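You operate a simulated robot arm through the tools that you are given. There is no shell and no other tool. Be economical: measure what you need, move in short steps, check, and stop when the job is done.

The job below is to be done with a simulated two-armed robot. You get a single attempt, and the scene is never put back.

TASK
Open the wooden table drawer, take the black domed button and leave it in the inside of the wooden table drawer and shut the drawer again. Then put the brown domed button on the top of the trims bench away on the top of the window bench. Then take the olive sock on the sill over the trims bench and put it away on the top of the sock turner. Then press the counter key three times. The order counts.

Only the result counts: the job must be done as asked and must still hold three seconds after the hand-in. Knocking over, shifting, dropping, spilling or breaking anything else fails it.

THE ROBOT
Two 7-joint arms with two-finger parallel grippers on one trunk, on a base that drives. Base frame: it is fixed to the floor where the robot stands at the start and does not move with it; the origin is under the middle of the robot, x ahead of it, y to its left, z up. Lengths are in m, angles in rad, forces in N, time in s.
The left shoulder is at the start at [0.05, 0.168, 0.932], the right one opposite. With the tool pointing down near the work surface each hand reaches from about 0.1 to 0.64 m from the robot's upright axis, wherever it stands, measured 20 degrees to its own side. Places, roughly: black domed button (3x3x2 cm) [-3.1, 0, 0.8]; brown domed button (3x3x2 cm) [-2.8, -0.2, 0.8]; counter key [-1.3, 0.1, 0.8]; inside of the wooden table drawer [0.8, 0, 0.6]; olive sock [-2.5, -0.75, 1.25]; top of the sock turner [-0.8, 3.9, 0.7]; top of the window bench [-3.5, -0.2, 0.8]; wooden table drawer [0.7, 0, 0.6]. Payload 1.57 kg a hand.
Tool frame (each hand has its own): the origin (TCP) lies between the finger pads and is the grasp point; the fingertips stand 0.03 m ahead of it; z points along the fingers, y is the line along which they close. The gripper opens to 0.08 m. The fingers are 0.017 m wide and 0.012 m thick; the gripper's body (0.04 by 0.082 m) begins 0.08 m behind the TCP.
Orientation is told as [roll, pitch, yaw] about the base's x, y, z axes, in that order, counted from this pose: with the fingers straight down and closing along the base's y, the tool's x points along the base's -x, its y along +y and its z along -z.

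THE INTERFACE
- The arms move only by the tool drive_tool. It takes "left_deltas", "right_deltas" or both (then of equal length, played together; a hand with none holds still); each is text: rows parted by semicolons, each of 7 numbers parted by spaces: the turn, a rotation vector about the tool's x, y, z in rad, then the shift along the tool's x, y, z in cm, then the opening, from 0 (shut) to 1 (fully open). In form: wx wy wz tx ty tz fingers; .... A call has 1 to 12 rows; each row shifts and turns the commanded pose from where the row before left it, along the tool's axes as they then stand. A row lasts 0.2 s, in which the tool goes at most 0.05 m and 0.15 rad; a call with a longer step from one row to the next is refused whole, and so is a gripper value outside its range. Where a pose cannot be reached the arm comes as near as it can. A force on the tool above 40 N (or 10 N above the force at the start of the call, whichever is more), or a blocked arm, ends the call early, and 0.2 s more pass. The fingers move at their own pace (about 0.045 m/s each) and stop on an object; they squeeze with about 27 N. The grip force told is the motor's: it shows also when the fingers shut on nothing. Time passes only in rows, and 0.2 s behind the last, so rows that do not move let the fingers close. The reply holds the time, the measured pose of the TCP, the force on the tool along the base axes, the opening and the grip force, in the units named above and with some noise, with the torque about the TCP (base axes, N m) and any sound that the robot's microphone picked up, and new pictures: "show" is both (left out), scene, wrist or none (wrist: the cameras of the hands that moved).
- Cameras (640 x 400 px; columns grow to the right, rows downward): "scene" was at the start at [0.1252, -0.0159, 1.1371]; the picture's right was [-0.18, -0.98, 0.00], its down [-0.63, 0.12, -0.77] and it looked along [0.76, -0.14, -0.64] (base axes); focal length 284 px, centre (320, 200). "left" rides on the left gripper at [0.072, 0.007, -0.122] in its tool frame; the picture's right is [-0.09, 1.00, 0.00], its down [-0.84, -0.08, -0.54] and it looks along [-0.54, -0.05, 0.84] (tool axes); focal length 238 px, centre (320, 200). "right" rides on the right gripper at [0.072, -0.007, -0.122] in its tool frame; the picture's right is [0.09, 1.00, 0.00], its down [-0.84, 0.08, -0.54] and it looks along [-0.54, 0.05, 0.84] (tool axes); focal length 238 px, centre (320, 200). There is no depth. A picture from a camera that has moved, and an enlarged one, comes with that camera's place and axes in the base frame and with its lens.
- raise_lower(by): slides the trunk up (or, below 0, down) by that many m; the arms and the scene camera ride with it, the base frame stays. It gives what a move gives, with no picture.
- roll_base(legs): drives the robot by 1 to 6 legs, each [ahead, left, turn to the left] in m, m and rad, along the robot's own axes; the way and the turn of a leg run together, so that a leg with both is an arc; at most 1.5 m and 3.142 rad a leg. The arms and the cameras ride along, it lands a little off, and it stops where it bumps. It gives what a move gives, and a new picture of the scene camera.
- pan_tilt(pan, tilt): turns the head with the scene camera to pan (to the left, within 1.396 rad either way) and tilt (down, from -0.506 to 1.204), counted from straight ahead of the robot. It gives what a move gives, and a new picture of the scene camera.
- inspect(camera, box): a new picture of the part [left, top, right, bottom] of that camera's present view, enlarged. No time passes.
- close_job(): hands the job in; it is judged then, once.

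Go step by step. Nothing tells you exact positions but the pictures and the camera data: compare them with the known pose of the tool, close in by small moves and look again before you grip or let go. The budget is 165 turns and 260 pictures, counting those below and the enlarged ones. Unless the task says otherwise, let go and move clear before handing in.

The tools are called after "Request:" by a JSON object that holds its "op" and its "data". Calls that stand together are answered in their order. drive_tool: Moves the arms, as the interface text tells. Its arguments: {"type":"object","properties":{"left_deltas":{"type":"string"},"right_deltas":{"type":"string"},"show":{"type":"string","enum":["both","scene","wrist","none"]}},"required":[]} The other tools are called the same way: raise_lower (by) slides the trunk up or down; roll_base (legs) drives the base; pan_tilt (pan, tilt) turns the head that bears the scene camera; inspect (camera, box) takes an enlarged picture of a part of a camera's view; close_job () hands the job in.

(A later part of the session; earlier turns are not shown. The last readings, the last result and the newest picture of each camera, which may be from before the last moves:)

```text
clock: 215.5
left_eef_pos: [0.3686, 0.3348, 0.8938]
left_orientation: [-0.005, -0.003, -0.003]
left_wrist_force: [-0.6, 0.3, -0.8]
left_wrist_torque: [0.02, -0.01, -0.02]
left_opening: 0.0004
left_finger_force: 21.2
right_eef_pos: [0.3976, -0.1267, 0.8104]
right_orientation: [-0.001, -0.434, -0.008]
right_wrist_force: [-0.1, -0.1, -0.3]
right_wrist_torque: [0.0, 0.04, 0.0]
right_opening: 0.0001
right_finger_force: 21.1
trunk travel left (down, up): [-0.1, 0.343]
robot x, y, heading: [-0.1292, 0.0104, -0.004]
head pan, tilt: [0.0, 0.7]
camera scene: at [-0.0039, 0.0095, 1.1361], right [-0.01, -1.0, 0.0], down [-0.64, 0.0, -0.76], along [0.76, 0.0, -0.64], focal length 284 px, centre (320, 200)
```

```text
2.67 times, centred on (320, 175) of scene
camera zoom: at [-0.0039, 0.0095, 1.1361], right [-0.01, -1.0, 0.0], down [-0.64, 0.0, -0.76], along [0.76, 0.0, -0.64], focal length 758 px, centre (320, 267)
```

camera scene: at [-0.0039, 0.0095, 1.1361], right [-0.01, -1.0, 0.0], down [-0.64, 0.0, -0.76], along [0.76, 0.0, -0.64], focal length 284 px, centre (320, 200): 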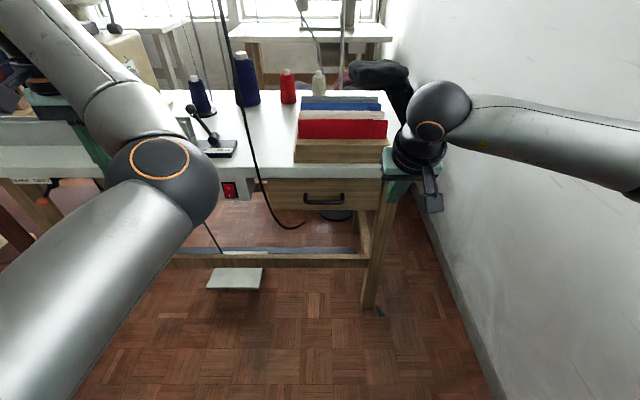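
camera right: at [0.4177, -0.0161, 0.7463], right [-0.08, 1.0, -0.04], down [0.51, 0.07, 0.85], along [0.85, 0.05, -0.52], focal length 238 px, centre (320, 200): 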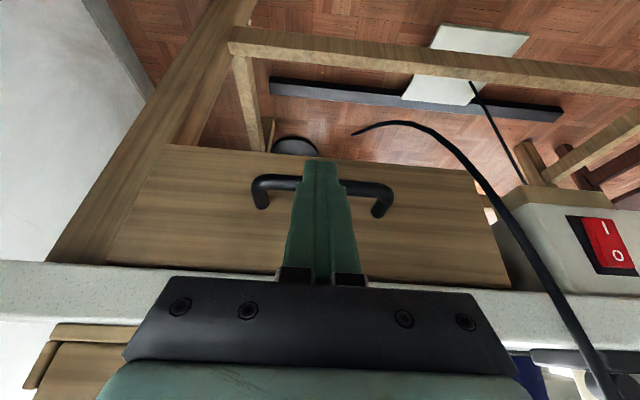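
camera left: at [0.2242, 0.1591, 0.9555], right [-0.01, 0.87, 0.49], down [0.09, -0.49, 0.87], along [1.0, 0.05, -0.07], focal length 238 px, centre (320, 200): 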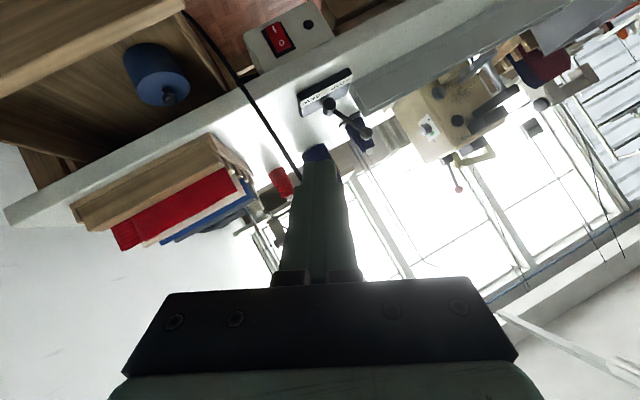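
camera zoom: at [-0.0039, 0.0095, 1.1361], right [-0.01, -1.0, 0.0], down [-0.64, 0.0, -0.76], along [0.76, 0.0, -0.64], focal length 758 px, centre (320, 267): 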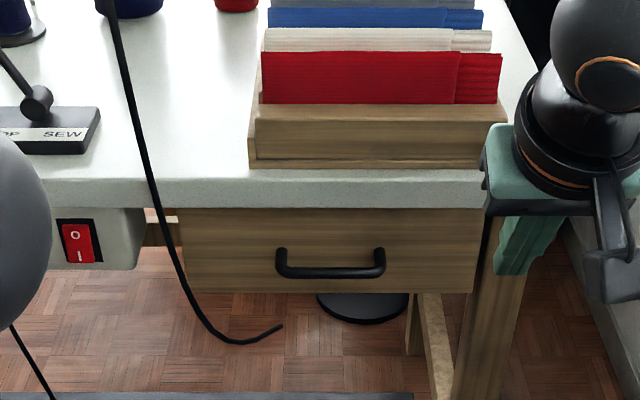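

The drawer is shut: the handle is back at its starting position to within about 3 mm. Next is the brown button. I raise the trunk, set the right hand upright and close in, and drive back to the trims bench.

Request:
{"op": "raise_lower", "data": {"by": 0.33}}

Request:
{"op": "drive_tool", "data": {"right_deltas": "0 0.145 0 4 -2 0 0.5;0 0.145 0 4 -2 0 0.5;0 0.145 0 4 -2 0 0.5;0 0 0 4 0 0 0.5", "show": "none"}}

Request:
{"op": "roll_base", "data": {"legs": [[0.08, 0, 0], [0, 1.5, 0], [0, 0.35, 0], [0, 0, 3.14]]}}

```text
clock: 218.7
left_eef_pos: [0.3681, 0.3355, 1.2232]
left_orientation: [-0.005, -0.002, -0.005]
left_wrist_force: [0.3, 0.4, -0.3]
left_wrist_torque: [0.0, -0.03, 0.01]
left_opening: 0.0
left_finger_force: 21.0
right_eef_pos: [0.3957, -0.1278, 1.1409]
right_orientation: [-0.001, -0.435, -0.008]
right_wrist_force: [-0.6, 0.0, 0.1]
right_wrist_torque: [-0.02, -0.01, -0.03]
right_opening: 0.0
right_finger_force: 21.4
trunk travel left (down, up): [-0.43, 0.013]
robot x, y, heading: [-0.1297, 0.0069, -0.007]
head pan, tilt: [0.0, 0.7]
```

```text
clock: 219.7
left_eef_pos: [0.3676, 0.3347, 1.2242]
left_orientation: [-0.006, -0.002, -0.003]
left_wrist_force: [0.0, 0.4, 0.4]
left_wrist_torque: [-0.02, -0.02, 0.01]
left_opening: 0.0002
left_finger_force: 20.9
right_eef_pos: [0.2399, -0.1866, 1.1063]
right_orientation: [-0.002, 0.002, -0.007]
right_wrist_force: [-0.5, 0.2, 0.3]
right_wrist_torque: [0.01, 0.01, 0.0]
right_opening: 0.0399
right_finger_force: 0.1
trunk travel left (down, up): [-0.43, 0.013]
robot x, y, heading: [-0.1287, 0.0069, -0.009]
head pan, tilt: [0.0, 0.7]
```

```text
clock: 237.0
left_eef_pos: [-0.5573, 1.5497, 1.2231]
left_orientation: [-0.006, -0.002, 3.115]
left_wrist_force: [0.0, -0.3, 0.1]
left_wrist_torque: [0.0, 0.01, 0.0]
left_opening: 0.0002
left_finger_force: 21.5
right_eef_pos: [-0.4173, 2.0686, 1.1046]
right_orientation: [-0.002, 0.0, 3.113]
right_wrist_force: [0.5, -0.5, -0.9]
right_wrist_torque: [0.04, 0.0, -0.01]
right_opening: 0.0399
right_finger_force: 0.0
trunk travel left (down, up): [-0.43, 0.013]
robot x, y, heading: [-0.0532, 1.8646, 3.114]
head pan, tilt: [0.0, 0.7]
camera scene: at [-0.1748, 1.8657, 1.4662], right [0.03, 1.0, 0.0], down [0.64, -0.02, -0.76], along [-0.76, 0.02, -0.64], focal length 284 px, centre (320, 200)
```

scene: 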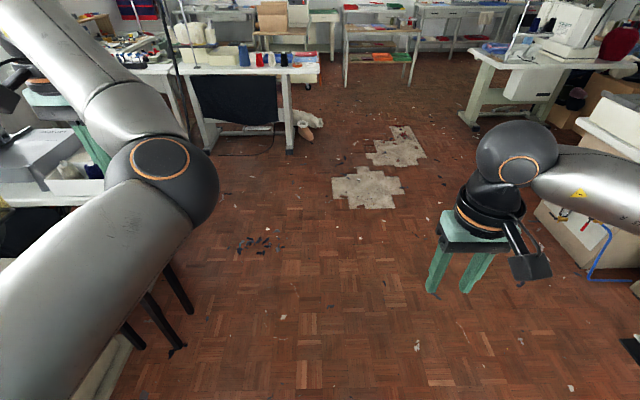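

The floor is clear. I take the same route into the aisle and turn to face the trims bench.

Request:
{"op": "roll_base", "data": {"legs": [[1.35, 0, 0], [0, 0, 1.598], [0, -0.67, 0], [1.5, 0, 0], [0, 0, -1.57]]}}

Request:
{"op": "pan_tilt", "data": {"pan": 0, "tilt": 0.85}}

```text
clock: 261.8
left_eef_pos: [-2.5845, 0.0802, 1.2246]
left_orientation: [-0.006, 0.0, 3.132]
left_wrist_force: [0.1, -0.3, -0.8]
left_wrist_torque: [0.04, 0.0, -0.03]
left_opening: 0.0
left_finger_force: 21.5
right_eef_pos: [-2.4548, 0.6007, 1.105]
right_orientation: [-0.001, 0.002, 3.126]
right_wrist_force: [0.2, -0.4, 0.4]
right_wrist_torque: [0.0, -0.03, 0.01]
right_opening: 0.0399
right_finger_force: 0.0
trunk travel left (down, up): [-0.43, 0.013]
robot x, y, heading: [-2.0857, 0.4021, 3.128]
head pan, tilt: [0.0, 0.7]
camera scene: at [-2.2083, 0.4025, 1.4662], right [0.01, 1.0, 0.0], down [0.64, -0.01, -0.76], along [-0.76, 0.01, -0.64], focal length 284 px, centre (320, 200)
```

scene: 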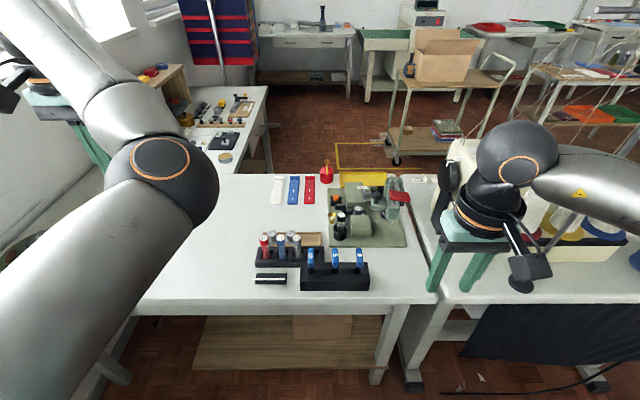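

```text
clock: 262.5
left_eef_pos: [-2.5856, 0.0809, 1.2229]
left_orientation: [-0.005, -0.002, 3.131]
left_wrist_force: [0.8, 0.3, 0.7]
left_wrist_torque: [0.0, 0.02, 0.03]
left_opening: 0.0002
left_finger_force: 21.2
right_eef_pos: [-2.4541, 0.6008, 1.1067]
right_orientation: [-0.002, 0.002, 3.127]
right_wrist_force: [0.7, -0.8, 0.5]
right_wrist_torque: [0.04, -0.01, 0.0]
right_opening: 0.0396
right_finger_force: 0.0
trunk travel left (down, up): [-0.43, 0.013]
robot x, y, heading: [-2.0837, 0.4019, 3.132]
head pan, tilt: [0.0, 0.85]
camera scene: at [-2.2016, 0.4023, 1.4539], right [0.01, 1.0, 0.0], down [0.75, -0.01, -0.66], along [-0.66, 0.01, -0.75], focal length 284 px, centre (320, 200)
```

scene: 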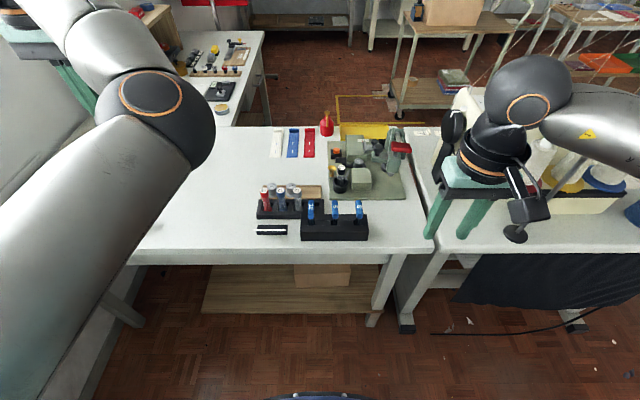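

I shift left to y ≈ 0 and move up to the bench; the right-hand camera will find the brown button.

Request:
{"op": "roll_base", "data": {"legs": [[0, 0.4, 0.012], [0.24, 0, 0]]}}

Request:
{"op": "drive_tool", "data": {"right_deltas": "0 0 0 0 4 0 0.6;0 0 0 0 4 0 0.6;0 0 0 0 4 0 0.6;0 0 0 0 4 0 0.6;0 0 0 0 4 0 0.6"}}

```text
clock: 266.4
left_eef_pos: [-2.831, -0.3297, 1.223]
left_orientation: [-0.005, -0.002, -3.133]
left_wrist_force: [-0.2, -0.1, -0.2]
left_wrist_torque: [-0.02, -0.01, -0.04]
left_opening: 0.0
left_finger_force: 21.2
right_eef_pos: [-2.7103, 0.192, 1.105]
right_orientation: [-0.003, 0.002, -3.137]
right_wrist_force: [-0.5, -0.1, -0.7]
right_wrist_torque: [-0.02, -0.01, 0.01]
right_opening: 0.0398
right_finger_force: 0.0
trunk travel left (down, up): [-0.43, 0.013]
robot x, y, heading: [-2.3403, -0.0002, -3.134]
head pan, tilt: [0.0, 0.85]
camera scene: at [-2.4534, -0.0001, 1.4538], right [-0.01, 1.0, 0.0], down [0.75, 0.01, -0.66], along [-0.66, 0.0, -0.75], focal length 284 px, centre (320, 200)
```

scene: 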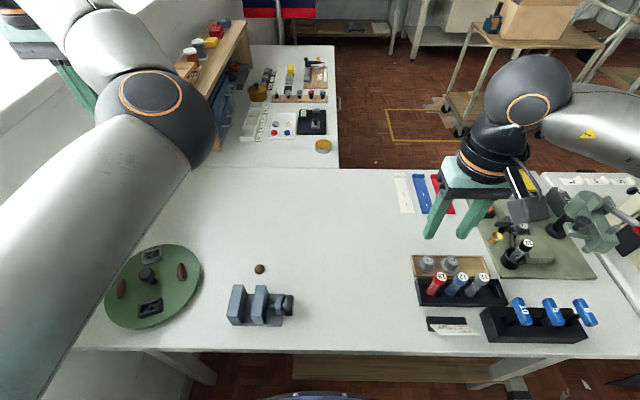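

```text
clock: 267.6
left_eef_pos: [-2.8302, -0.3301, 1.2225]
left_orientation: [-0.006, -0.004, -3.132]
left_wrist_force: [-0.1, -1.0, 0.2]
left_wrist_torque: [0.02, 0.0, -0.01]
left_opening: 0.0002
left_finger_force: 21.2
right_eef_pos: [-2.7082, -0.0081, 1.104]
right_orientation: [-0.003, 0.001, -3.136]
right_wrist_force: [0.4, -0.2, -0.2]
right_wrist_torque: [0.01, -0.02, 0.01]
right_opening: 0.048
right_finger_force: 0.0
trunk travel left (down, up): [-0.43, 0.013]
robot x, y, heading: [-2.3364, 0.0009, -3.134]
head pan, tilt: [0.0, 0.85]
camera scene: at [-2.4526, -0.0012, 1.4539], right [-0.01, 1.0, 0.0], down [0.75, 0.01, -0.66], along [-0.66, 0.0, -0.75], focal length 284 px, centre (320, 200)
camera right: at [-2.6372, -0.0034, 1.2268], right [0.1, -1.0, 0.0], down [-0.84, -0.08, 0.54], along [-0.54, -0.05, -0.84], focal length 238 px, centre (320, 200)
```

scene: 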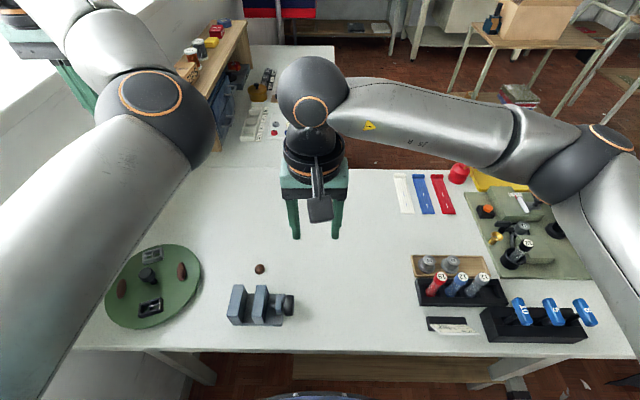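
right: 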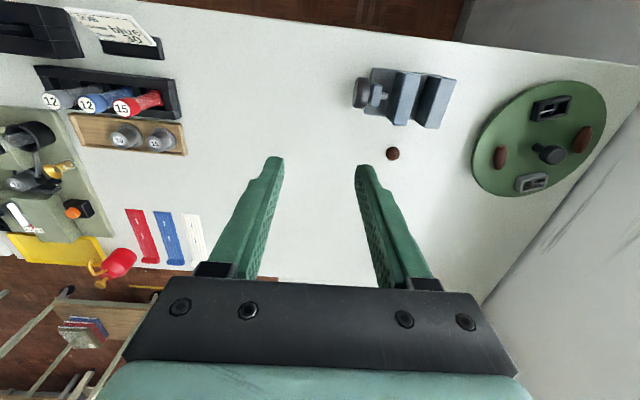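

The brown button is confirmed at [-2.789, -0.153]. My left elbow is near its column, so I strafe left a bit to give the right hand more room.

Request:
{"op": "roll_base", "data": {"legs": [[0, 0.12, 0]]}}

Request:
{"op": "drive_tool", "data": {"right_deltas": "0 0 0 -4 1.2 0 0.6;0 0 0 -4 1.2 0 0.6"}}

```text
clock: 268.9
left_eef_pos: [-2.8302, -0.4475, 1.2234]
left_orientation: [-0.005, -0.002, -3.132]
left_wrist_force: [0.4, -0.1, 0.2]
left_wrist_torque: [0.04, -0.02, 0.01]
left_opening: 0.0002
left_finger_force: 21.3
right_eef_pos: [-2.7077, -0.1271, 1.103]
right_orientation: [-0.002, 0.002, -3.137]
right_wrist_force: [0.2, -0.3, 0.7]
right_wrist_torque: [0.03, 0.02, -0.01]
right_opening: 0.0481
right_finger_force: 0.1
trunk travel left (down, up): [-0.43, 0.013]
robot x, y, heading: [-2.3373, -0.1159, -3.134]
head pan, tilt: [0.0, 0.85]
camera scene: at [-2.4517, -0.1185, 1.4539], right [-0.01, 1.0, 0.0], down [0.75, 0.01, -0.66], along [-0.66, 0.0, -0.75], focal length 284 px, centre (320, 200)
```

scene: 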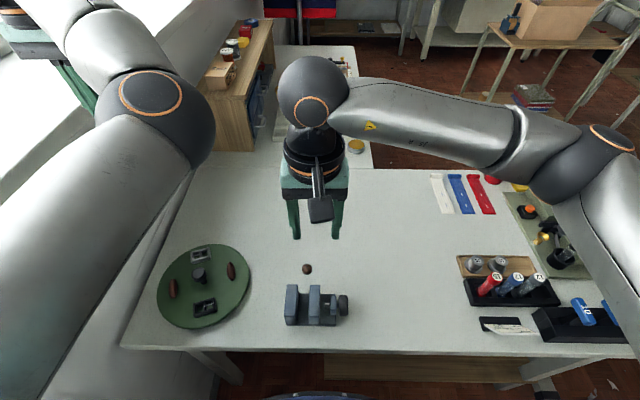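

```text
clock: 269.5
left_eef_pos: [-2.829, -0.4485, 1.2236]
left_orientation: [-0.004, -0.002, -3.131]
left_wrist_force: [-0.3, -0.4, -0.2]
left_wrist_torque: [0.04, -0.03, 0.04]
left_opening: 0.0
left_finger_force: 21.3
right_eef_pos: [-2.7888, -0.1494, 1.1034]
right_orientation: [-0.001, 0.001, -3.134]
right_wrist_force: [0.0, 0.5, -0.2]
right_wrist_torque: [0.02, -0.02, 0.02]
right_opening: 0.0479
right_finger_force: 0.1
trunk travel left (down, up): [-0.43, 0.013]
robot x, y, heading: [-2.3341, -0.116, -3.136]
head pan, tilt: [0.0, 0.85]
camera scene: at [-2.452, -0.118, 1.4539], right [-0.01, 1.0, 0.0], down [0.75, 0.01, -0.66], along [-0.66, -0.01, -0.75], focal length 284 px, centre (320, 200)
camera right: at [-2.7166, -0.1425, 1.2267], right [0.1, -1.0, 0.0], down [-0.84, -0.08, 0.54], along [-0.54, -0.05, -0.84], focal length 238 px, centre (320, 200)
```

scene: 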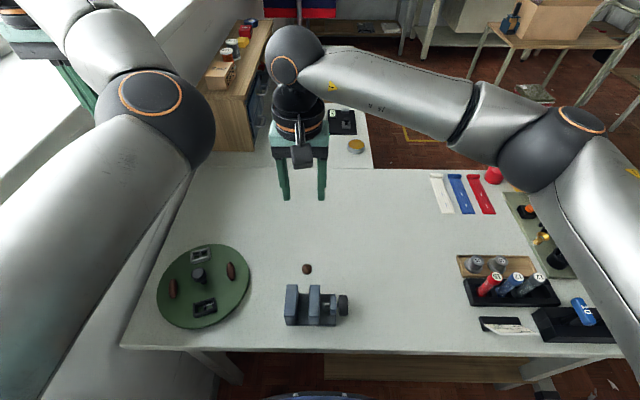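
right: 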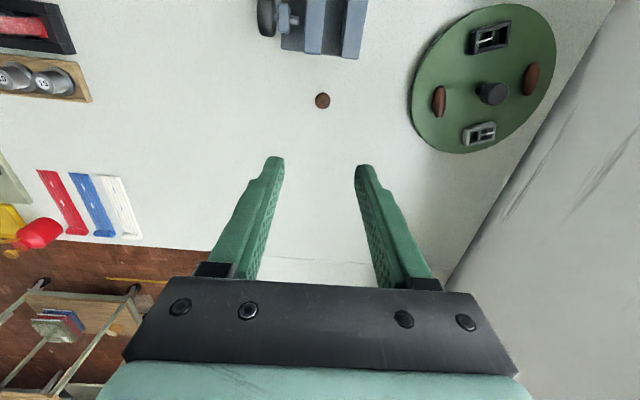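

The right hand is lined up directly above the button. I lower the trunk 20 cm and check.

Request:
{"op": "raise_lower", "data": {"by": -0.2}}

Request:
{"op": "drive_tool", "data": {"right_deltas": "0 0 0 0.1 0.2 1.5 0.6;0 0 0 0 0 1.5 0.6"}}

```text
clock: 271.6
left_eef_pos: [-2.8282, -0.4472, 1.0243]
left_orientation: [-0.006, -0.002, -3.131]
left_wrist_force: [0.7, -1.0, -0.4]
left_wrist_torque: [-0.01, -0.03, 0.0]
left_opening: 0.0
left_finger_force: 21.4
right_eef_pos: [-2.7881, -0.1486, 0.9033]
right_orientation: [-0.001, 0.001, -3.137]
right_wrist_force: [-0.6, -0.1, 0.3]
right_wrist_torque: [0.05, -0.04, -0.01]
right_opening: 0.048
right_finger_force: 0.1
trunk travel left (down, up): [-0.23, 0.213]
robot x, y, heading: [-2.3371, -0.1156, -3.132]
head pan, tilt: [0.0, 0.85]
```

```text
clock: 272.2
left_eef_pos: [-2.8282, -0.448, 1.0237]
left_orientation: [-0.004, -0.002, -3.131]
left_wrist_force: [-0.5, 0.1, 0.0]
left_wrist_torque: [0.04, -0.05, -0.02]
left_opening: 0.0002
left_finger_force: 21.3
right_eef_pos: [-2.7864, -0.1512, 0.8737]
right_orientation: [-0.004, 0.0, -3.137]
right_wrist_force: [0.2, 0.2, 0.3]
right_wrist_torque: [-0.02, 0.02, 0.04]
right_opening: 0.0479
right_finger_force: 0.0
trunk travel left (down, up): [-0.23, 0.213]
robot x, y, heading: [-2.336, -0.1196, -3.13]
head pan, tilt: [0.0, 0.85]
camera scene: at [-2.4518, -0.1175, 1.2539], right [-0.01, 1.0, 0.0], down [0.75, 0.01, -0.66], along [-0.66, -0.01, -0.75], focal length 284 px, centre (320, 200)
camera right: at [-2.7146, -0.1443, 0.9964], right [0.1, -1.0, 0.0], down [-0.84, -0.08, 0.54], along [-0.54, -0.05, -0.84], focal length 238 px, centre (320, 200)
```

scene: 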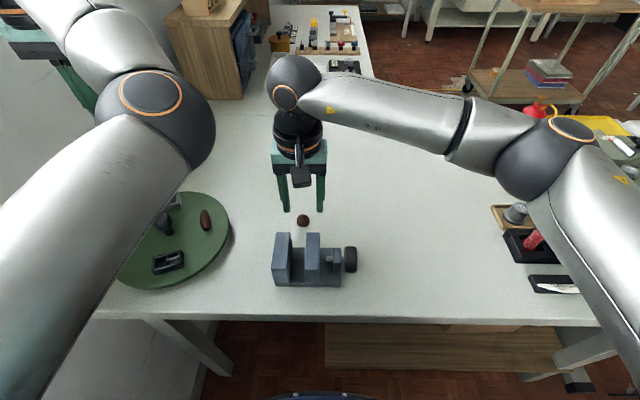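
right: 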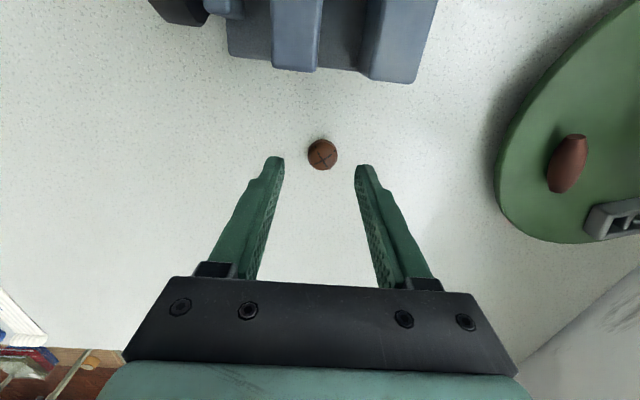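

Request:
{"op": "drive_tool", "data": {"right_deltas": "0 0 0 -0.35 0.2 2 0.6;0 0 0 0 0 1.9 0.6;0 0 0 0 0 0 0;0 0 0 0 0 0 0;0 0 0 0 0 0 0;0 0 0 0 0 0 0", "show": "wrist"}}

```text
clock: 273.6
left_eef_pos: [-2.8287, -0.4466, 1.0239]
left_orientation: [-0.006, -0.002, -3.131]
left_wrist_force: [-0.6, -0.2, -0.8]
left_wrist_torque: [-0.02, 0.01, -0.01]
left_opening: 0.0001
left_finger_force: 21.6
right_eef_pos: [-2.7889, -0.1525, 0.8352]
right_orientation: [-0.001, 0.001, -3.137]
right_wrist_force: [0.0, 0.2, -0.1]
right_wrist_torque: [0.0, 0.01, 0.0]
right_opening: 0.0229
right_finger_force: 26.7
trunk travel left (down, up): [-0.23, 0.213]
robot x, y, heading: [-2.3344, -0.1213, -3.134]
head pan, tilt: [0.0, 0.85]
camera right: at [-2.7178, -0.1464, 0.958], right [0.1, -1.0, 0.0], down [-0.84, -0.08, 0.54], along [-0.54, -0.05, -0.84], focal length 238 px, centre (320, 200)
```

right: 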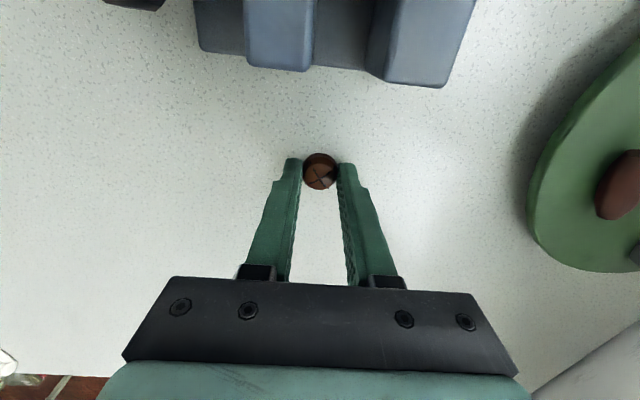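

Gripped (23 mm). I lift, raise the trunk, back away from the bench and head out of the aisle toward the back of the window bench.

Request:
{"op": "drive_tool", "data": {"right_deltas": "0 0 0 0 0 -4 0;0 0 0 0 0 -4 0;0 0 0 2 -1 -4 0;0 0 0 4 -2 0 0", "show": "wrist"}}

Request:
{"op": "raise_lower", "data": {"by": 0.2}}

Request:
{"op": "roll_base", "data": {"legs": [[-0.25, 0, 0], [0, -0.3, 0], [0, 0, -1.57], [1.2, 0, 0], [1.15, 0, 0]]}}

```text
clock: 274.6
left_eef_pos: [-2.8283, -0.4462, 1.0238]
left_orientation: [-0.005, -0.002, -3.133]
left_wrist_force: [-0.1, 0.9, 0.1]
left_wrist_torque: [0.0, 0.02, 0.0]
left_opening: 0.0001
left_finger_force: 21.0
right_eef_pos: [-2.7328, -0.1238, 0.9556]
right_orientation: [-0.002, -0.001, -3.137]
right_wrist_force: [0.1, 0.5, -0.8]
right_wrist_torque: [0.01, 0.04, 0.0]
right_opening: 0.0229
right_finger_force: 27.2
trunk travel left (down, up): [-0.23, 0.213]
robot x, y, heading: [-2.3296, -0.114, -3.134]
head pan, tilt: [0.0, 0.85]
camera right: at [-2.66, -0.1176, 1.0786], right [0.1, -1.0, 0.0], down [-0.84, -0.08, 0.54], along [-0.54, -0.05, -0.84], focal length 238 px, centre (320, 200)
```

right: 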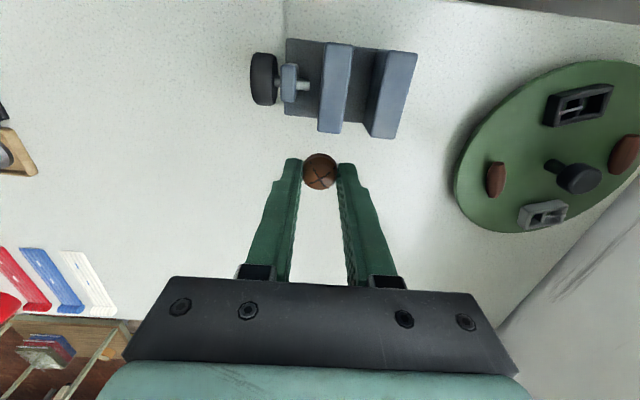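

```text
clock: 276.8
left_eef_pos: [-2.8298, -0.4466, 1.224]
left_orientation: [-0.006, -0.001, -3.132]
left_wrist_force: [0.4, -0.6, 0.0]
left_wrist_torque: [0.01, -0.03, -0.02]
left_opening: 0.0002
left_finger_force: 20.9
right_eef_pos: [-2.732, -0.1243, 1.1544]
right_orientation: [-0.002, 0.001, -3.136]
right_wrist_force: [0.3, 0.6, 0.0]
right_wrist_torque: [-0.02, -0.03, -0.02]
right_opening: 0.0229
right_finger_force: 27.4
trunk travel left (down, up): [-0.43, 0.013]
robot x, y, heading: [-2.3304, -0.1166, -3.129]
head pan, tilt: [0.0, 0.85]
```

```text
clock: 295.3
left_eef_pos: [-2.3309, 3.0322, 1.224]
left_orientation: [-0.004, -0.001, 1.543]
left_wrist_force: [-0.1, 0.1, -0.6]
left_wrist_torque: [-0.01, -0.01, 0.02]
left_opening: 0.0
left_finger_force: 21.3
right_eef_pos: [-2.0123, 2.9231, 1.1554]
right_orientation: [-0.002, 0.002, 1.538]
right_wrist_force: [-0.3, -0.2, 0.4]
right_wrist_torque: [-0.04, 0.01, -0.02]
right_opening: 0.023
right_finger_force: 27.5
trunk travel left (down, up): [-0.43, 0.013]
robot x, y, heading: [-2.019, 2.5255, 1.54]
head pan, tilt: [0.0, 0.85]
camera scene: at [-2.0142, 2.6443, 1.4539], right [1.0, -0.03, 0.0], down [-0.02, -0.75, -0.66], along [0.02, 0.66, -0.75], focal length 284 px, centre (320, 200)
```

scene: 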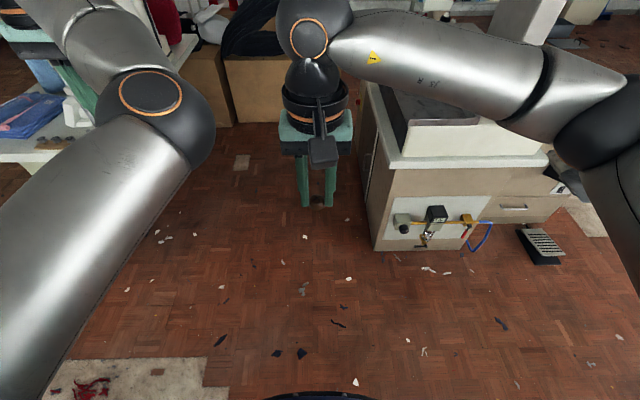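

I turn to face -x and check the way ahead.

Request:
{"op": "roll_base", "data": {"legs": [[0, 0, 1.6]]}}

Request:
{"op": "pan_tilt", "data": {"pan": 0.25, "tilt": 0.55}}

```text
clock: 299.6
left_eef_pos: [-2.5153, 2.1982, 1.2249]
left_orientation: [-0.005, -0.003, -3.139]
left_wrist_force: [0.6, 0.3, -0.6]
left_wrist_torque: [0.0, 0.04, 0.01]
left_opening: 0.0
left_finger_force: 20.9
right_eef_pos: [-2.4172, 2.5203, 1.1547]
right_orientation: [-0.002, 0.004, 3.143]
right_wrist_force: [-0.9, 0.1, -0.2]
right_wrist_torque: [0.04, 0.0, 0.02]
right_opening: 0.0231
right_finger_force: 26.8
trunk travel left (down, up): [-0.43, 0.013]
robot x, y, heading: [-2.0162, 2.5271, -3.141]
head pan, tilt: [0.0, 0.85]
camera scene: at [-2.1362, 2.5256, 1.4539], right [0.0, 1.0, 0.0], down [0.75, 0.0, -0.66], along [-0.66, 0.0, -0.75], focal length 284 px, centre (320, 200)
```

scene: 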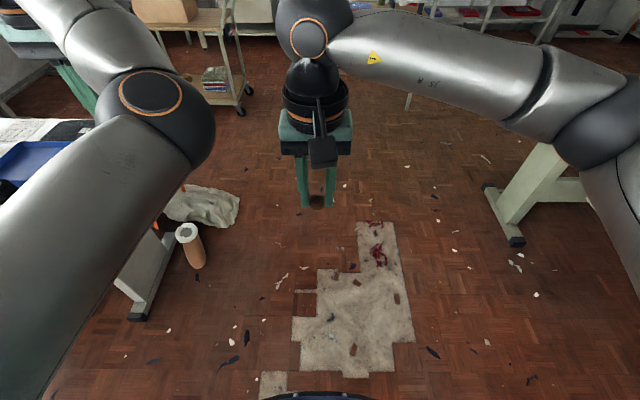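

```text
clock: 300.4
left_eef_pos: [-2.5147, 2.1985, 1.2245]
left_orientation: [-0.007, -0.002, -3.138]
left_wrist_force: [0.2, -0.4, -0.3]
left_wrist_torque: [-0.01, -0.02, 0.0]
left_opening: 0.0003
left_finger_force: 21.4
right_eef_pos: [-2.4173, 2.5199, 1.1556]
right_orientation: [-0.003, 0.003, 3.142]
right_wrist_force: [0.4, -0.1, 0.4]
right_wrist_torque: [-0.01, 0.01, -0.02]
right_opening: 0.0233
right_finger_force: 27.3
trunk travel left (down, up): [-0.43, 0.013]
robot x, y, heading: [-2.0196, 2.521, -3.134]
head pan, tilt: [0.25, 0.55]
camera scene: at [-2.145, 2.5036, 1.4792], right [-0.25, 0.97, 0.0], down [0.51, 0.13, -0.85], along [-0.83, -0.21, -0.52], focal length 284 px, centre (320, 200)
```

scene: 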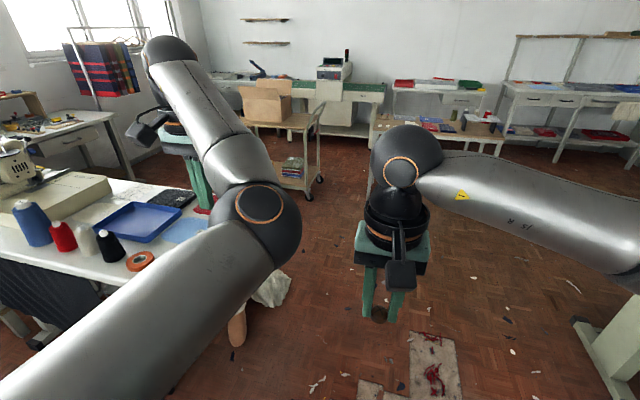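

I see a cone and a sack on the floor near [-3.0…-3.6, 1.8] and a trolley at x ≈ -4.5. I'll drive along y = 2.5 to x = -4.0, turn to face the window bench and look.

Request:
{"op": "roll_base", "data": {"legs": [[1.0, 0, 0], [0.98, 0, 0], [0, 0, 1.57]]}}

Request:
{"op": "pan_tilt", "data": {"pan": 0.0, "tilt": 0.6}}

```text
clock: 313.9
left_eef_pos: [-3.6324, 2.0496, 1.2238]
left_orientation: [-0.006, -0.001, -1.587]
left_wrist_force: [-0.1, -1.5, 0.2]
left_wrist_torque: [0.0, -0.05, 0.05]
left_opening: 0.0001
left_finger_force: 21.9
right_eef_pos: [-3.953, 2.1552, 1.1557]
right_orientation: [-0.001, 0.001, -1.591]
right_wrist_force: [0.3, 0.5, -0.1]
right_wrist_torque: [0.0, 0.0, 0.0]
right_opening: 0.0231
right_finger_force: 27.1
trunk travel left (down, up): [-0.43, 0.013]
robot x, y, heading: [-3.9469, 2.5539, -1.59]
head pan, tilt: [0.25, 0.55]
camera scene: at [-3.9286, 2.4247, 1.4793], right [-0.97, -0.23, 0.0], down [-0.12, 0.51, -0.85], along [0.2, -0.83, -0.52], focal length 284 px, centre (320, 200)
```

scene: 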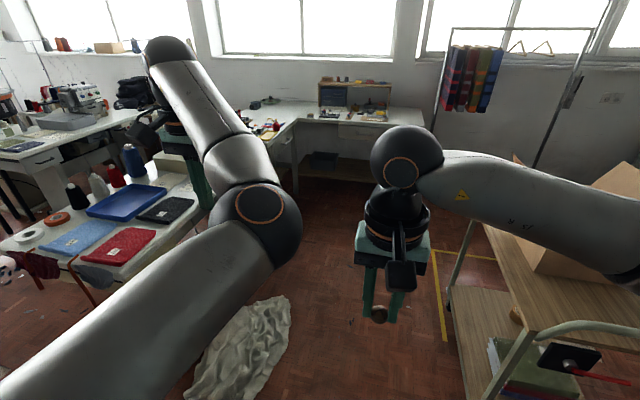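

```text
clock: 314.6
left_eef_pos: [-3.6315, 2.0499, 1.2242]
left_orientation: [-0.006, -0.002, -1.586]
left_wrist_force: [0.7, 0.5, 0.4]
left_wrist_torque: [0.01, -0.01, -0.04]
left_opening: 0.0
left_finger_force: 21.9
right_eef_pos: [-3.9524, 2.155, 1.1555]
right_orientation: [-0.003, 0.003, -1.591]
right_wrist_force: [-0.5, -0.1, 0.0]
right_wrist_torque: [0.01, -0.01, -0.01]
right_opening: 0.0227
right_finger_force: 27.2
trunk travel left (down, up): [-0.43, 0.013]
robot x, y, heading: [-3.9494, 2.5512, -1.586]
head pan, tilt: [0.0, 0.6]
camera scene: at [-3.9509, 2.4237, 1.4748], right [-1.0, 0.02, 0.0], down [0.01, 0.56, -0.83], along [-0.01, -0.83, -0.56], focal length 284 px, centre (320, 200)
```

scene: 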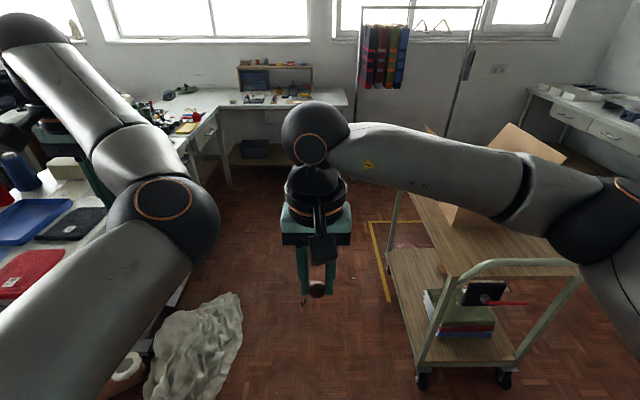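

The trolley and the sack leave a gap of about 0.75 m around x = -3.88. I'll face +x, so my arms stay over the low side, and strafe through.

Request:
{"op": "roll_base", "data": {"legs": [[0, 0, 1.587], [0.08, 0, 0], [0, -1.0, 0]]}}

Request:
{"op": "pan_tilt", "data": {"pan": -1.3, "tilt": 0.7}}

```text
clock: 324.3
left_eef_pos: [-3.388, 1.8718, 1.2242]
left_orientation: [-0.005, -0.002, -0.014]
left_wrist_force: [-0.2, -0.8, 0.5]
left_wrist_torque: [0.0, -0.01, -0.01]
left_opening: 0.0002
left_finger_force: 21.1
right_eef_pos: [-3.4933, 1.5518, 1.1554]
right_orientation: [-0.002, 0.001, -0.017]
right_wrist_force: [0.0, -0.3, 0.0]
right_wrist_torque: [0.02, -0.02, 0.02]
right_opening: 0.0228
right_finger_force: 26.5
trunk travel left (down, up): [-0.43, 0.013]
robot x, y, heading: [-3.8912, 1.5553, -0.018]
head pan, tilt: [0.0, 0.6]
camera scene: at [-3.7612, 1.5505, 1.4748], right [-0.02, -1.0, 0.0], down [-0.56, 0.01, -0.83], along [0.82, -0.01, -0.56], focal length 284 px, centre (320, 200)
```

scene: 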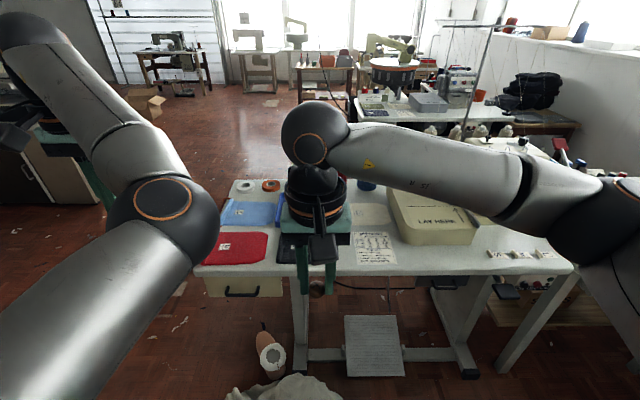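

```text
clock: 325.7
left_eef_pos: [-3.389, 1.8725, 1.2237]
left_orientation: [-0.006, -0.001, -0.014]
left_wrist_force: [0.6, -0.4, -0.4]
left_wrist_torque: [0.02, 0.01, -0.01]
left_opening: 0.0002
left_finger_force: 21.7
right_eef_pos: [-3.4942, 1.5512, 1.1557]
right_orientation: [-0.001, 0.0, -0.017]
right_wrist_force: [-0.1, 0.6, -0.7]
right_wrist_torque: [0.0, -0.03, -0.03]
right_opening: 0.0231
right_finger_force: 27.4
trunk travel left (down, up): [-0.43, 0.013]
robot x, y, heading: [-3.8902, 1.5536, -0.018]
head pan, tilt: [-1.3, 0.7]
camera scene: at [-3.8281, 1.47, 1.4662], right [-0.97, -0.25, 0.0], down [-0.16, 0.62, -0.77], along [0.19, -0.74, -0.64], focal length 284 px, centre (320, 200)
```

scene: 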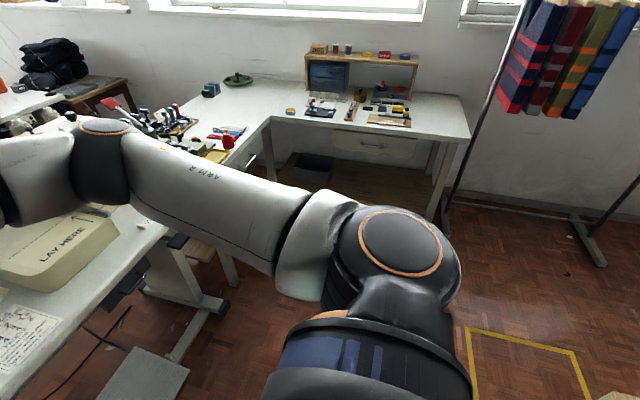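

The window bench is in clear view; its right-hand part around [-3.95, -0.08] is free. I continue strafing to y ≈ 0.5 and turn to face it.

Request:
{"op": "roll_base", "data": {"legs": [[0, -1.05, 0.018], [0.15, 0, 0], [0, 0, -1.57]]}}

Request:
{"op": "pan_tilt", "data": {"pan": -0.15, "tilt": 0.85}}

```text
clock: 335.9
left_eef_pos: [-3.4379, 0.0067, 1.2241]
left_orientation: [-0.006, -0.003, -1.586]
left_wrist_force: [0.7, 0.0, -0.2]
left_wrist_torque: [0.0, -0.03, 0.01]
left_opening: 0.0
left_finger_force: 21.3
right_eef_pos: [-3.759, 0.111, 1.1542]
right_orientation: [-0.001, 0.0, -1.591]
right_wrist_force: [0.7, 0.1, 0.3]
right_wrist_torque: [-0.03, 0.0, 0.0]
right_opening: 0.0231
right_finger_force: 26.7
trunk travel left (down, up): [-0.43, 0.013]
robot x, y, heading: [-3.7574, 0.5054, -1.587]
head pan, tilt: [-1.3, 0.7]
camera scene: at [-3.8384, 0.4473, 1.4662], right [-0.25, 0.97, 0.0], down [0.62, 0.16, -0.76], along [-0.74, -0.19, -0.64], focal length 284 px, centre (320, 200)
```

scene: 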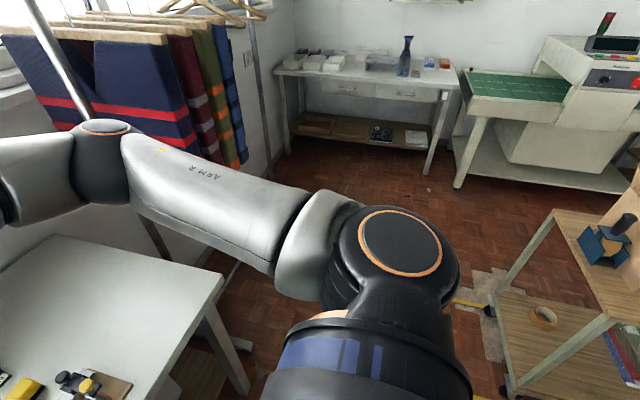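

```text
clock: 337.3
left_eef_pos: [-3.4386, 0.0056, 1.224]
left_orientation: [-0.005, -0.001, -1.587]
left_wrist_force: [-0.1, 0.0, -0.3]
left_wrist_torque: [0.01, -0.04, 0.0]
left_opening: 0.0
left_finger_force: 21.0
right_eef_pos: [-3.7587, 0.1114, 1.1544]
right_orientation: [-0.001, 0.001, -1.59]
right_wrist_force: [0.0, 0.2, -0.9]
right_wrist_torque: [-0.01, 0.02, 0.01]
right_opening: 0.0229
right_finger_force: 27.6
trunk travel left (down, up): [-0.43, 0.013]
robot x, y, heading: [-3.754, 0.5075, -1.587]
head pan, tilt: [-0.15, 0.85]
camera scene: at [-3.7691, 0.3915, 1.4539], right [-0.99, 0.17, 0.0], down [0.13, 0.74, -0.66], along [-0.11, -0.65, -0.75], focal length 284 px, centre (320, 200)
```

scene: 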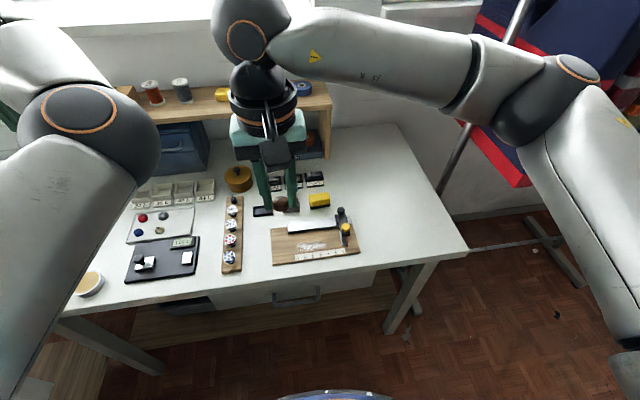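

The free area right of the wooden board, around [-4.05, -0.06], suits well. I move the right hand above it.

Request:
{"op": "drive_tool", "data": {"right_deltas": "0 0 0 -2.1 -3.65 0 0;0 0 0 -2.1 -3.65 0 0;0 0 0 -2.1 -3.65 0 0;0 0 0 -2.1 -3.65 0 0;0 0 0 -2.1 -3.65 0 0;0 0 0 -2.1 -3.65 0 0;0 0 0 -2.1 -3.65 0 0;0 0 0 -2.1 -3.65 0 0"}}

```text
clock: 339.1
left_eef_pos: [-3.4388, 0.0058, 1.2228]
left_orientation: [-0.005, -0.002, -1.586]
left_wrist_force: [-0.3, 0.4, -1.2]
left_wrist_torque: [0.02, -0.02, 0.01]
left_opening: 0.0
left_finger_force: 20.7
right_eef_pos: [-4.0535, -0.0499, 1.1557]
right_orientation: [-0.002, 0.002, -1.591]
right_wrist_force: [-0.8, 0.2, -0.1]
right_wrist_torque: [0.03, -0.04, 0.01]
right_opening: 0.0228
right_finger_force: 26.6
trunk travel left (down, up): [-0.43, 0.013]
robot x, y, heading: [-3.7553, 0.5076, -1.59]
head pan, tilt: [-0.15, 0.85]
camera scene: at [-3.7694, 0.3913, 1.4539], right [-0.99, 0.17, 0.0], down [0.13, 0.74, -0.66], along [-0.11, -0.65, -0.75], focal length 284 px, centre (320, 200)
camera right: at [-4.0597, 0.0217, 1.2785], right [1.0, 0.07, 0.0], down [0.06, -0.84, 0.54], along [0.04, -0.54, -0.84], focal length 238 px, centre (320, 200)
```

scene: 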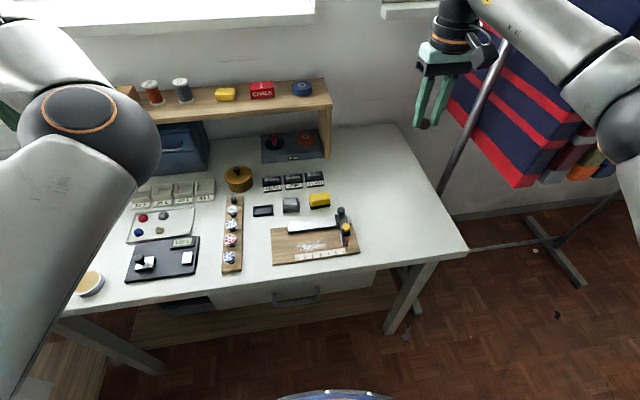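
right: 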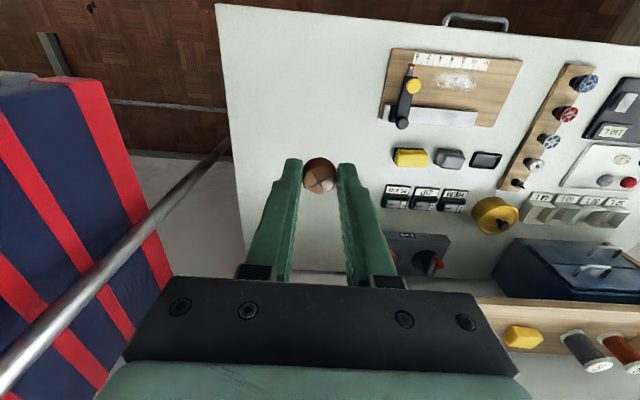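

The hand is over the free spot and clear of the garment rack. I lower the trunk, then go down gently by the arm until contact.

Request:
{"op": "raise_lower", "data": {"by": -0.27}}

Request:
{"op": "drive_tool", "data": {"right_deltas": "0 0 0 0 0 1.5 0;0 0 0 0 0 1 0;0 0 0 0 0 0.8 0;0 0 0 0 0 0.5 0"}}

```text
clock: 341.9
left_eef_pos: [-3.438, 0.0062, 0.9542]
left_orientation: [-0.005, -0.002, -1.589]
left_wrist_force: [-0.2, 0.2, -0.7]
left_wrist_torque: [0.0, -0.02, -0.02]
left_opening: 0.0
left_finger_force: 21.4
right_eef_pos: [-4.0539, -0.0489, 0.8855]
right_orientation: [0.0, -0.001, -1.589]
right_wrist_force: [-0.1, -0.9, -0.7]
right_wrist_torque: [-0.02, -0.01, -0.02]
right_opening: 0.0228
right_finger_force: 27.0
trunk travel left (down, up): [-0.16, 0.283]
robot x, y, heading: [-3.7535, 0.5085, -1.593]
head pan, tilt: [-0.15, 0.85]
```

```text
clock: 342.9
left_eef_pos: [-3.4385, 0.0075, 0.9543]
left_orientation: [-0.006, -0.002, -1.587]
left_wrist_force: [0.1, -0.5, -0.2]
left_wrist_torque: [0.02, -0.03, 0.01]
left_opening: 0.0002
left_finger_force: 21.2
right_eef_pos: [-4.0543, -0.0485, 0.848]
right_orientation: [-0.001, 0.0, -1.59]
right_wrist_force: [0.4, 0.4, -0.3]
right_wrist_torque: [-0.02, 0.01, 0.01]
right_opening: 0.0231
right_finger_force: 27.1
trunk travel left (down, up): [-0.16, 0.283]
robot x, y, heading: [-3.7556, 0.5139, -1.592]
head pan, tilt: [-0.15, 0.85]
camera scene: at [-3.7691, 0.3915, 1.1839], right [-0.99, 0.17, 0.0], down [0.12, 0.74, -0.66], along [-0.11, -0.65, -0.75], focal length 284 px, centre (320, 200)
camera right: at [-4.0593, 0.022, 0.971], right [1.0, 0.07, 0.0], down [0.06, -0.84, 0.54], along [0.04, -0.54, -0.84], focal length 238 px, centre (320, 200)
```

scene: 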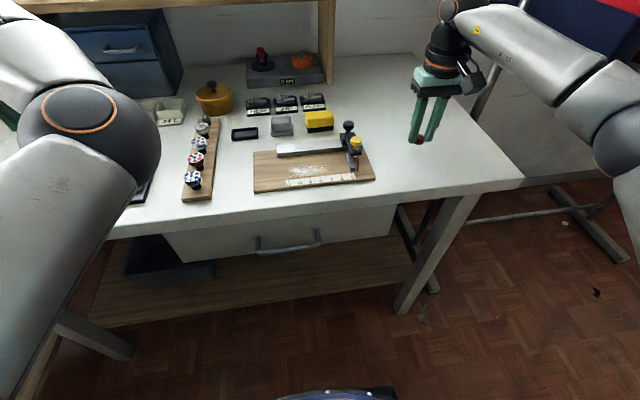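
right: 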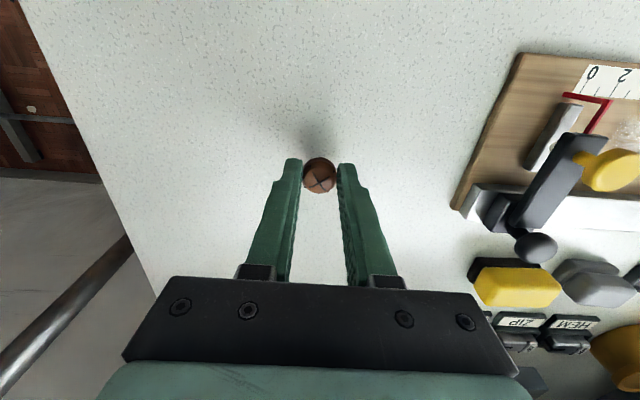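

Almost down. I continue in small steps until I feel the bench.

Request:
{"op": "drive_tool", "data": {"right_deltas": "0 0 0 0 0 0.5 0;0 0 0 0 0 0.4 0;0 0 0 0 0 0.3 0;0 0 0 0 0 0.2 0", "show": "wrist"}}

```text
clock: 343.9
left_eef_pos: [-3.4387, 0.0066, 0.9541]
left_orientation: [-0.005, -0.001, -1.587]
left_wrist_force: [-0.5, -1.0, 0.3]
left_wrist_torque: [0.0, 0.0, 0.02]
left_opening: 0.0
left_finger_force: 21.7
right_eef_pos: [-4.0538, -0.0491, 0.8346]
right_orientation: [-0.002, -0.001, -1.589]
right_wrist_force: [0.4, -0.5, 1.2]
right_wrist_torque: [0.03, -0.02, 0.02]
right_opening: 0.0229
right_finger_force: 26.7
trunk travel left (down, up): [-0.16, 0.283]
robot x, y, heading: [-3.7548, 0.5105, -1.587]
head pan, tilt: [-0.15, 0.85]
camera right: at [-4.0588, 0.0224, 0.9575], right [1.0, 0.07, 0.0], down [0.06, -0.84, 0.54], along [0.04, -0.54, -0.84], focal length 238 px, centre (320, 200)
```

right: 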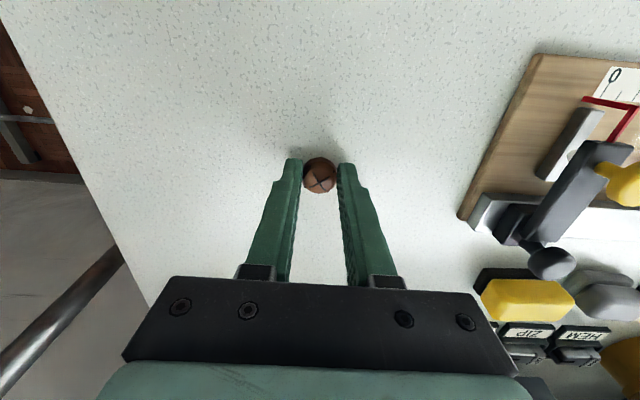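

It has touched down at the same height as the pick-up. I open and lift away.

Request:
{"op": "drive_tool", "data": {"right_deltas": "0 0 0 0 0 0.1 0;0 0 0 0 0 0 0.55;0 0 0 0 0 0 0.55;0 0 0 0 0 -2 0.55;0 0 0 0 0 -4 0.55;0 0 0 0 0 -4 0.55;0 0 0 0 0 -4 0.55", "show": "wrist"}}

```text
clock: 345.4
left_eef_pos: [-3.4373, 0.0064, 0.9538]
left_orientation: [-0.007, -0.002, -1.587]
left_wrist_force: [0.4, -0.2, -1.1]
left_wrist_torque: [0.0, 0.04, 0.02]
left_opening: 0.0001
left_finger_force: 20.9
right_eef_pos: [-4.0535, -0.0498, 0.9721]
right_orientation: [-0.002, 0.0, -1.591]
right_wrist_force: [-0.5, -0.2, -0.6]
right_wrist_torque: [0.03, -0.02, 0.0]
right_opening: 0.044
right_finger_force: 0.1
trunk travel left (down, up): [-0.16, 0.283]
robot x, y, heading: [-3.7559, 0.5109, -1.59]
head pan, tilt: [-0.15, 0.85]
camera right: at [-4.0593, 0.0213, 1.0945], right [1.0, 0.07, 0.0], down [0.06, -0.84, 0.54], along [0.04, -0.54, -0.84], focal length 238 px, centre (320, 200)
```

right: 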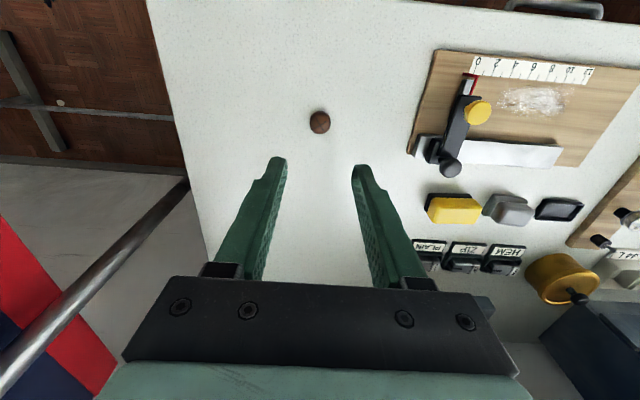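

The brown button rests on the window bench. Next the olive sock: I raise the trunk, retract the arm and drive back the same way into the aisle.

Request:
{"op": "raise_lower", "data": {"by": 0.27}}

Request:
{"op": "drive_tool", "data": {"right_deltas": "0 0 0 2.1 3.65 0 0.5;0 0 0 2.1 3.65 0 0.5;0 0 0 2.1 3.65 0 0.5;0 0 0 2.1 3.65 0 0.5;0 0 0 2.1 3.65 0 0.5;0 0 0 2.1 3.65 0 0.5;0 0 0 2.1 3.65 0 0.5", "show": "none"}}

Request:
{"op": "roll_base", "data": {"legs": [[0, 0, 1.59], [-0.13, 0, 0], [0, 1.0, 0], [0, 1.0, 0], [1.0, 0, 0], [0.82, 0, 0]]}}

```text
clock: 348.2
left_eef_pos: [-3.439, 0.0067, 1.224]
left_orientation: [-0.005, -0.003, -1.59]
left_wrist_force: [1.1, -0.1, -1.0]
left_wrist_torque: [0.02, 0.02, -0.01]
left_opening: 0.0002
left_finger_force: 21.5
right_eef_pos: [-4.0541, -0.0499, 1.2407]
right_orientation: [-0.001, 0.002, -1.59]
right_wrist_force: [0.8, 0.2, -0.1]
right_wrist_torque: [-0.01, 0.0, 0.0]
right_opening: 0.0444
right_finger_force: 0.0
trunk travel left (down, up): [-0.43, 0.013]
robot x, y, heading: [-3.759, 0.5071, -1.586]
head pan, tilt: [-0.15, 0.85]
```

```text
clock: 349.8
left_eef_pos: [-3.4378, 0.0074, 1.2228]
left_orientation: [-0.006, -0.002, -1.588]
left_wrist_force: [0.6, 0.2, 0.0]
left_wrist_torque: [0.01, 0.01, 0.01]
left_opening: 0.0
left_finger_force: 20.8
right_eef_pos: [-3.794, 0.0928, 1.2437]
right_orientation: [-0.002, 0.0, -1.59]
right_wrist_force: [0.3, 0.7, 0.5]
right_wrist_torque: [-0.01, 0.03, -0.01]
right_opening: 0.04
right_finger_force: 0.0
trunk travel left (down, up): [-0.43, 0.013]
robot x, y, heading: [-3.7519, 0.5106, -1.59]
head pan, tilt: [-0.15, 0.85]
```

```text
clock: 373.4
left_eef_pos: [-1.5868, 2.879, 1.2246]
left_orientation: [-0.006, -0.002, 0.017]
left_wrist_force: [0.4, -0.3, 0.4]
left_wrist_torque: [0.0, 0.01, 0.01]
left_opening: 0.0003
left_finger_force: 21.1
right_eef_pos: [-1.661, 2.5203, 1.244]
right_orientation: [0.0, 0.003, 0.012]
right_wrist_force: [0.2, 0.2, -0.4]
right_wrist_torque: [-0.02, -0.03, -0.02]
right_opening: 0.04
right_finger_force: 0.1
trunk travel left (down, up): [-0.43, 0.013]
robot x, y, heading: [-2.0751, 2.5439, 0.011]
head pan, tilt: [-0.15, 0.85]
camera scene: at [-1.9605, 2.5355, 1.4539], right [-0.14, -0.99, 0.0], down [-0.74, 0.1, -0.66], along [0.65, -0.09, -0.75], focal length 284 px, centre (320, 200)
```

scene: 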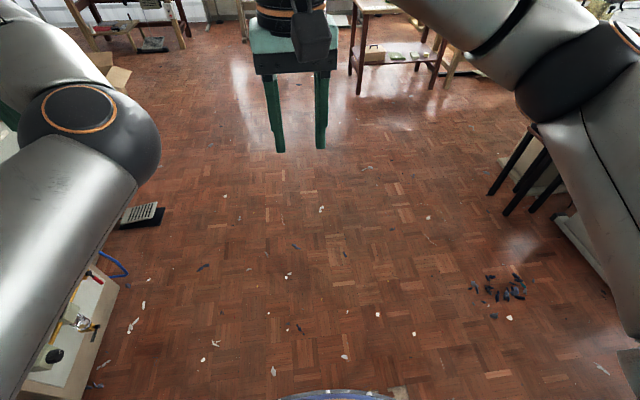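

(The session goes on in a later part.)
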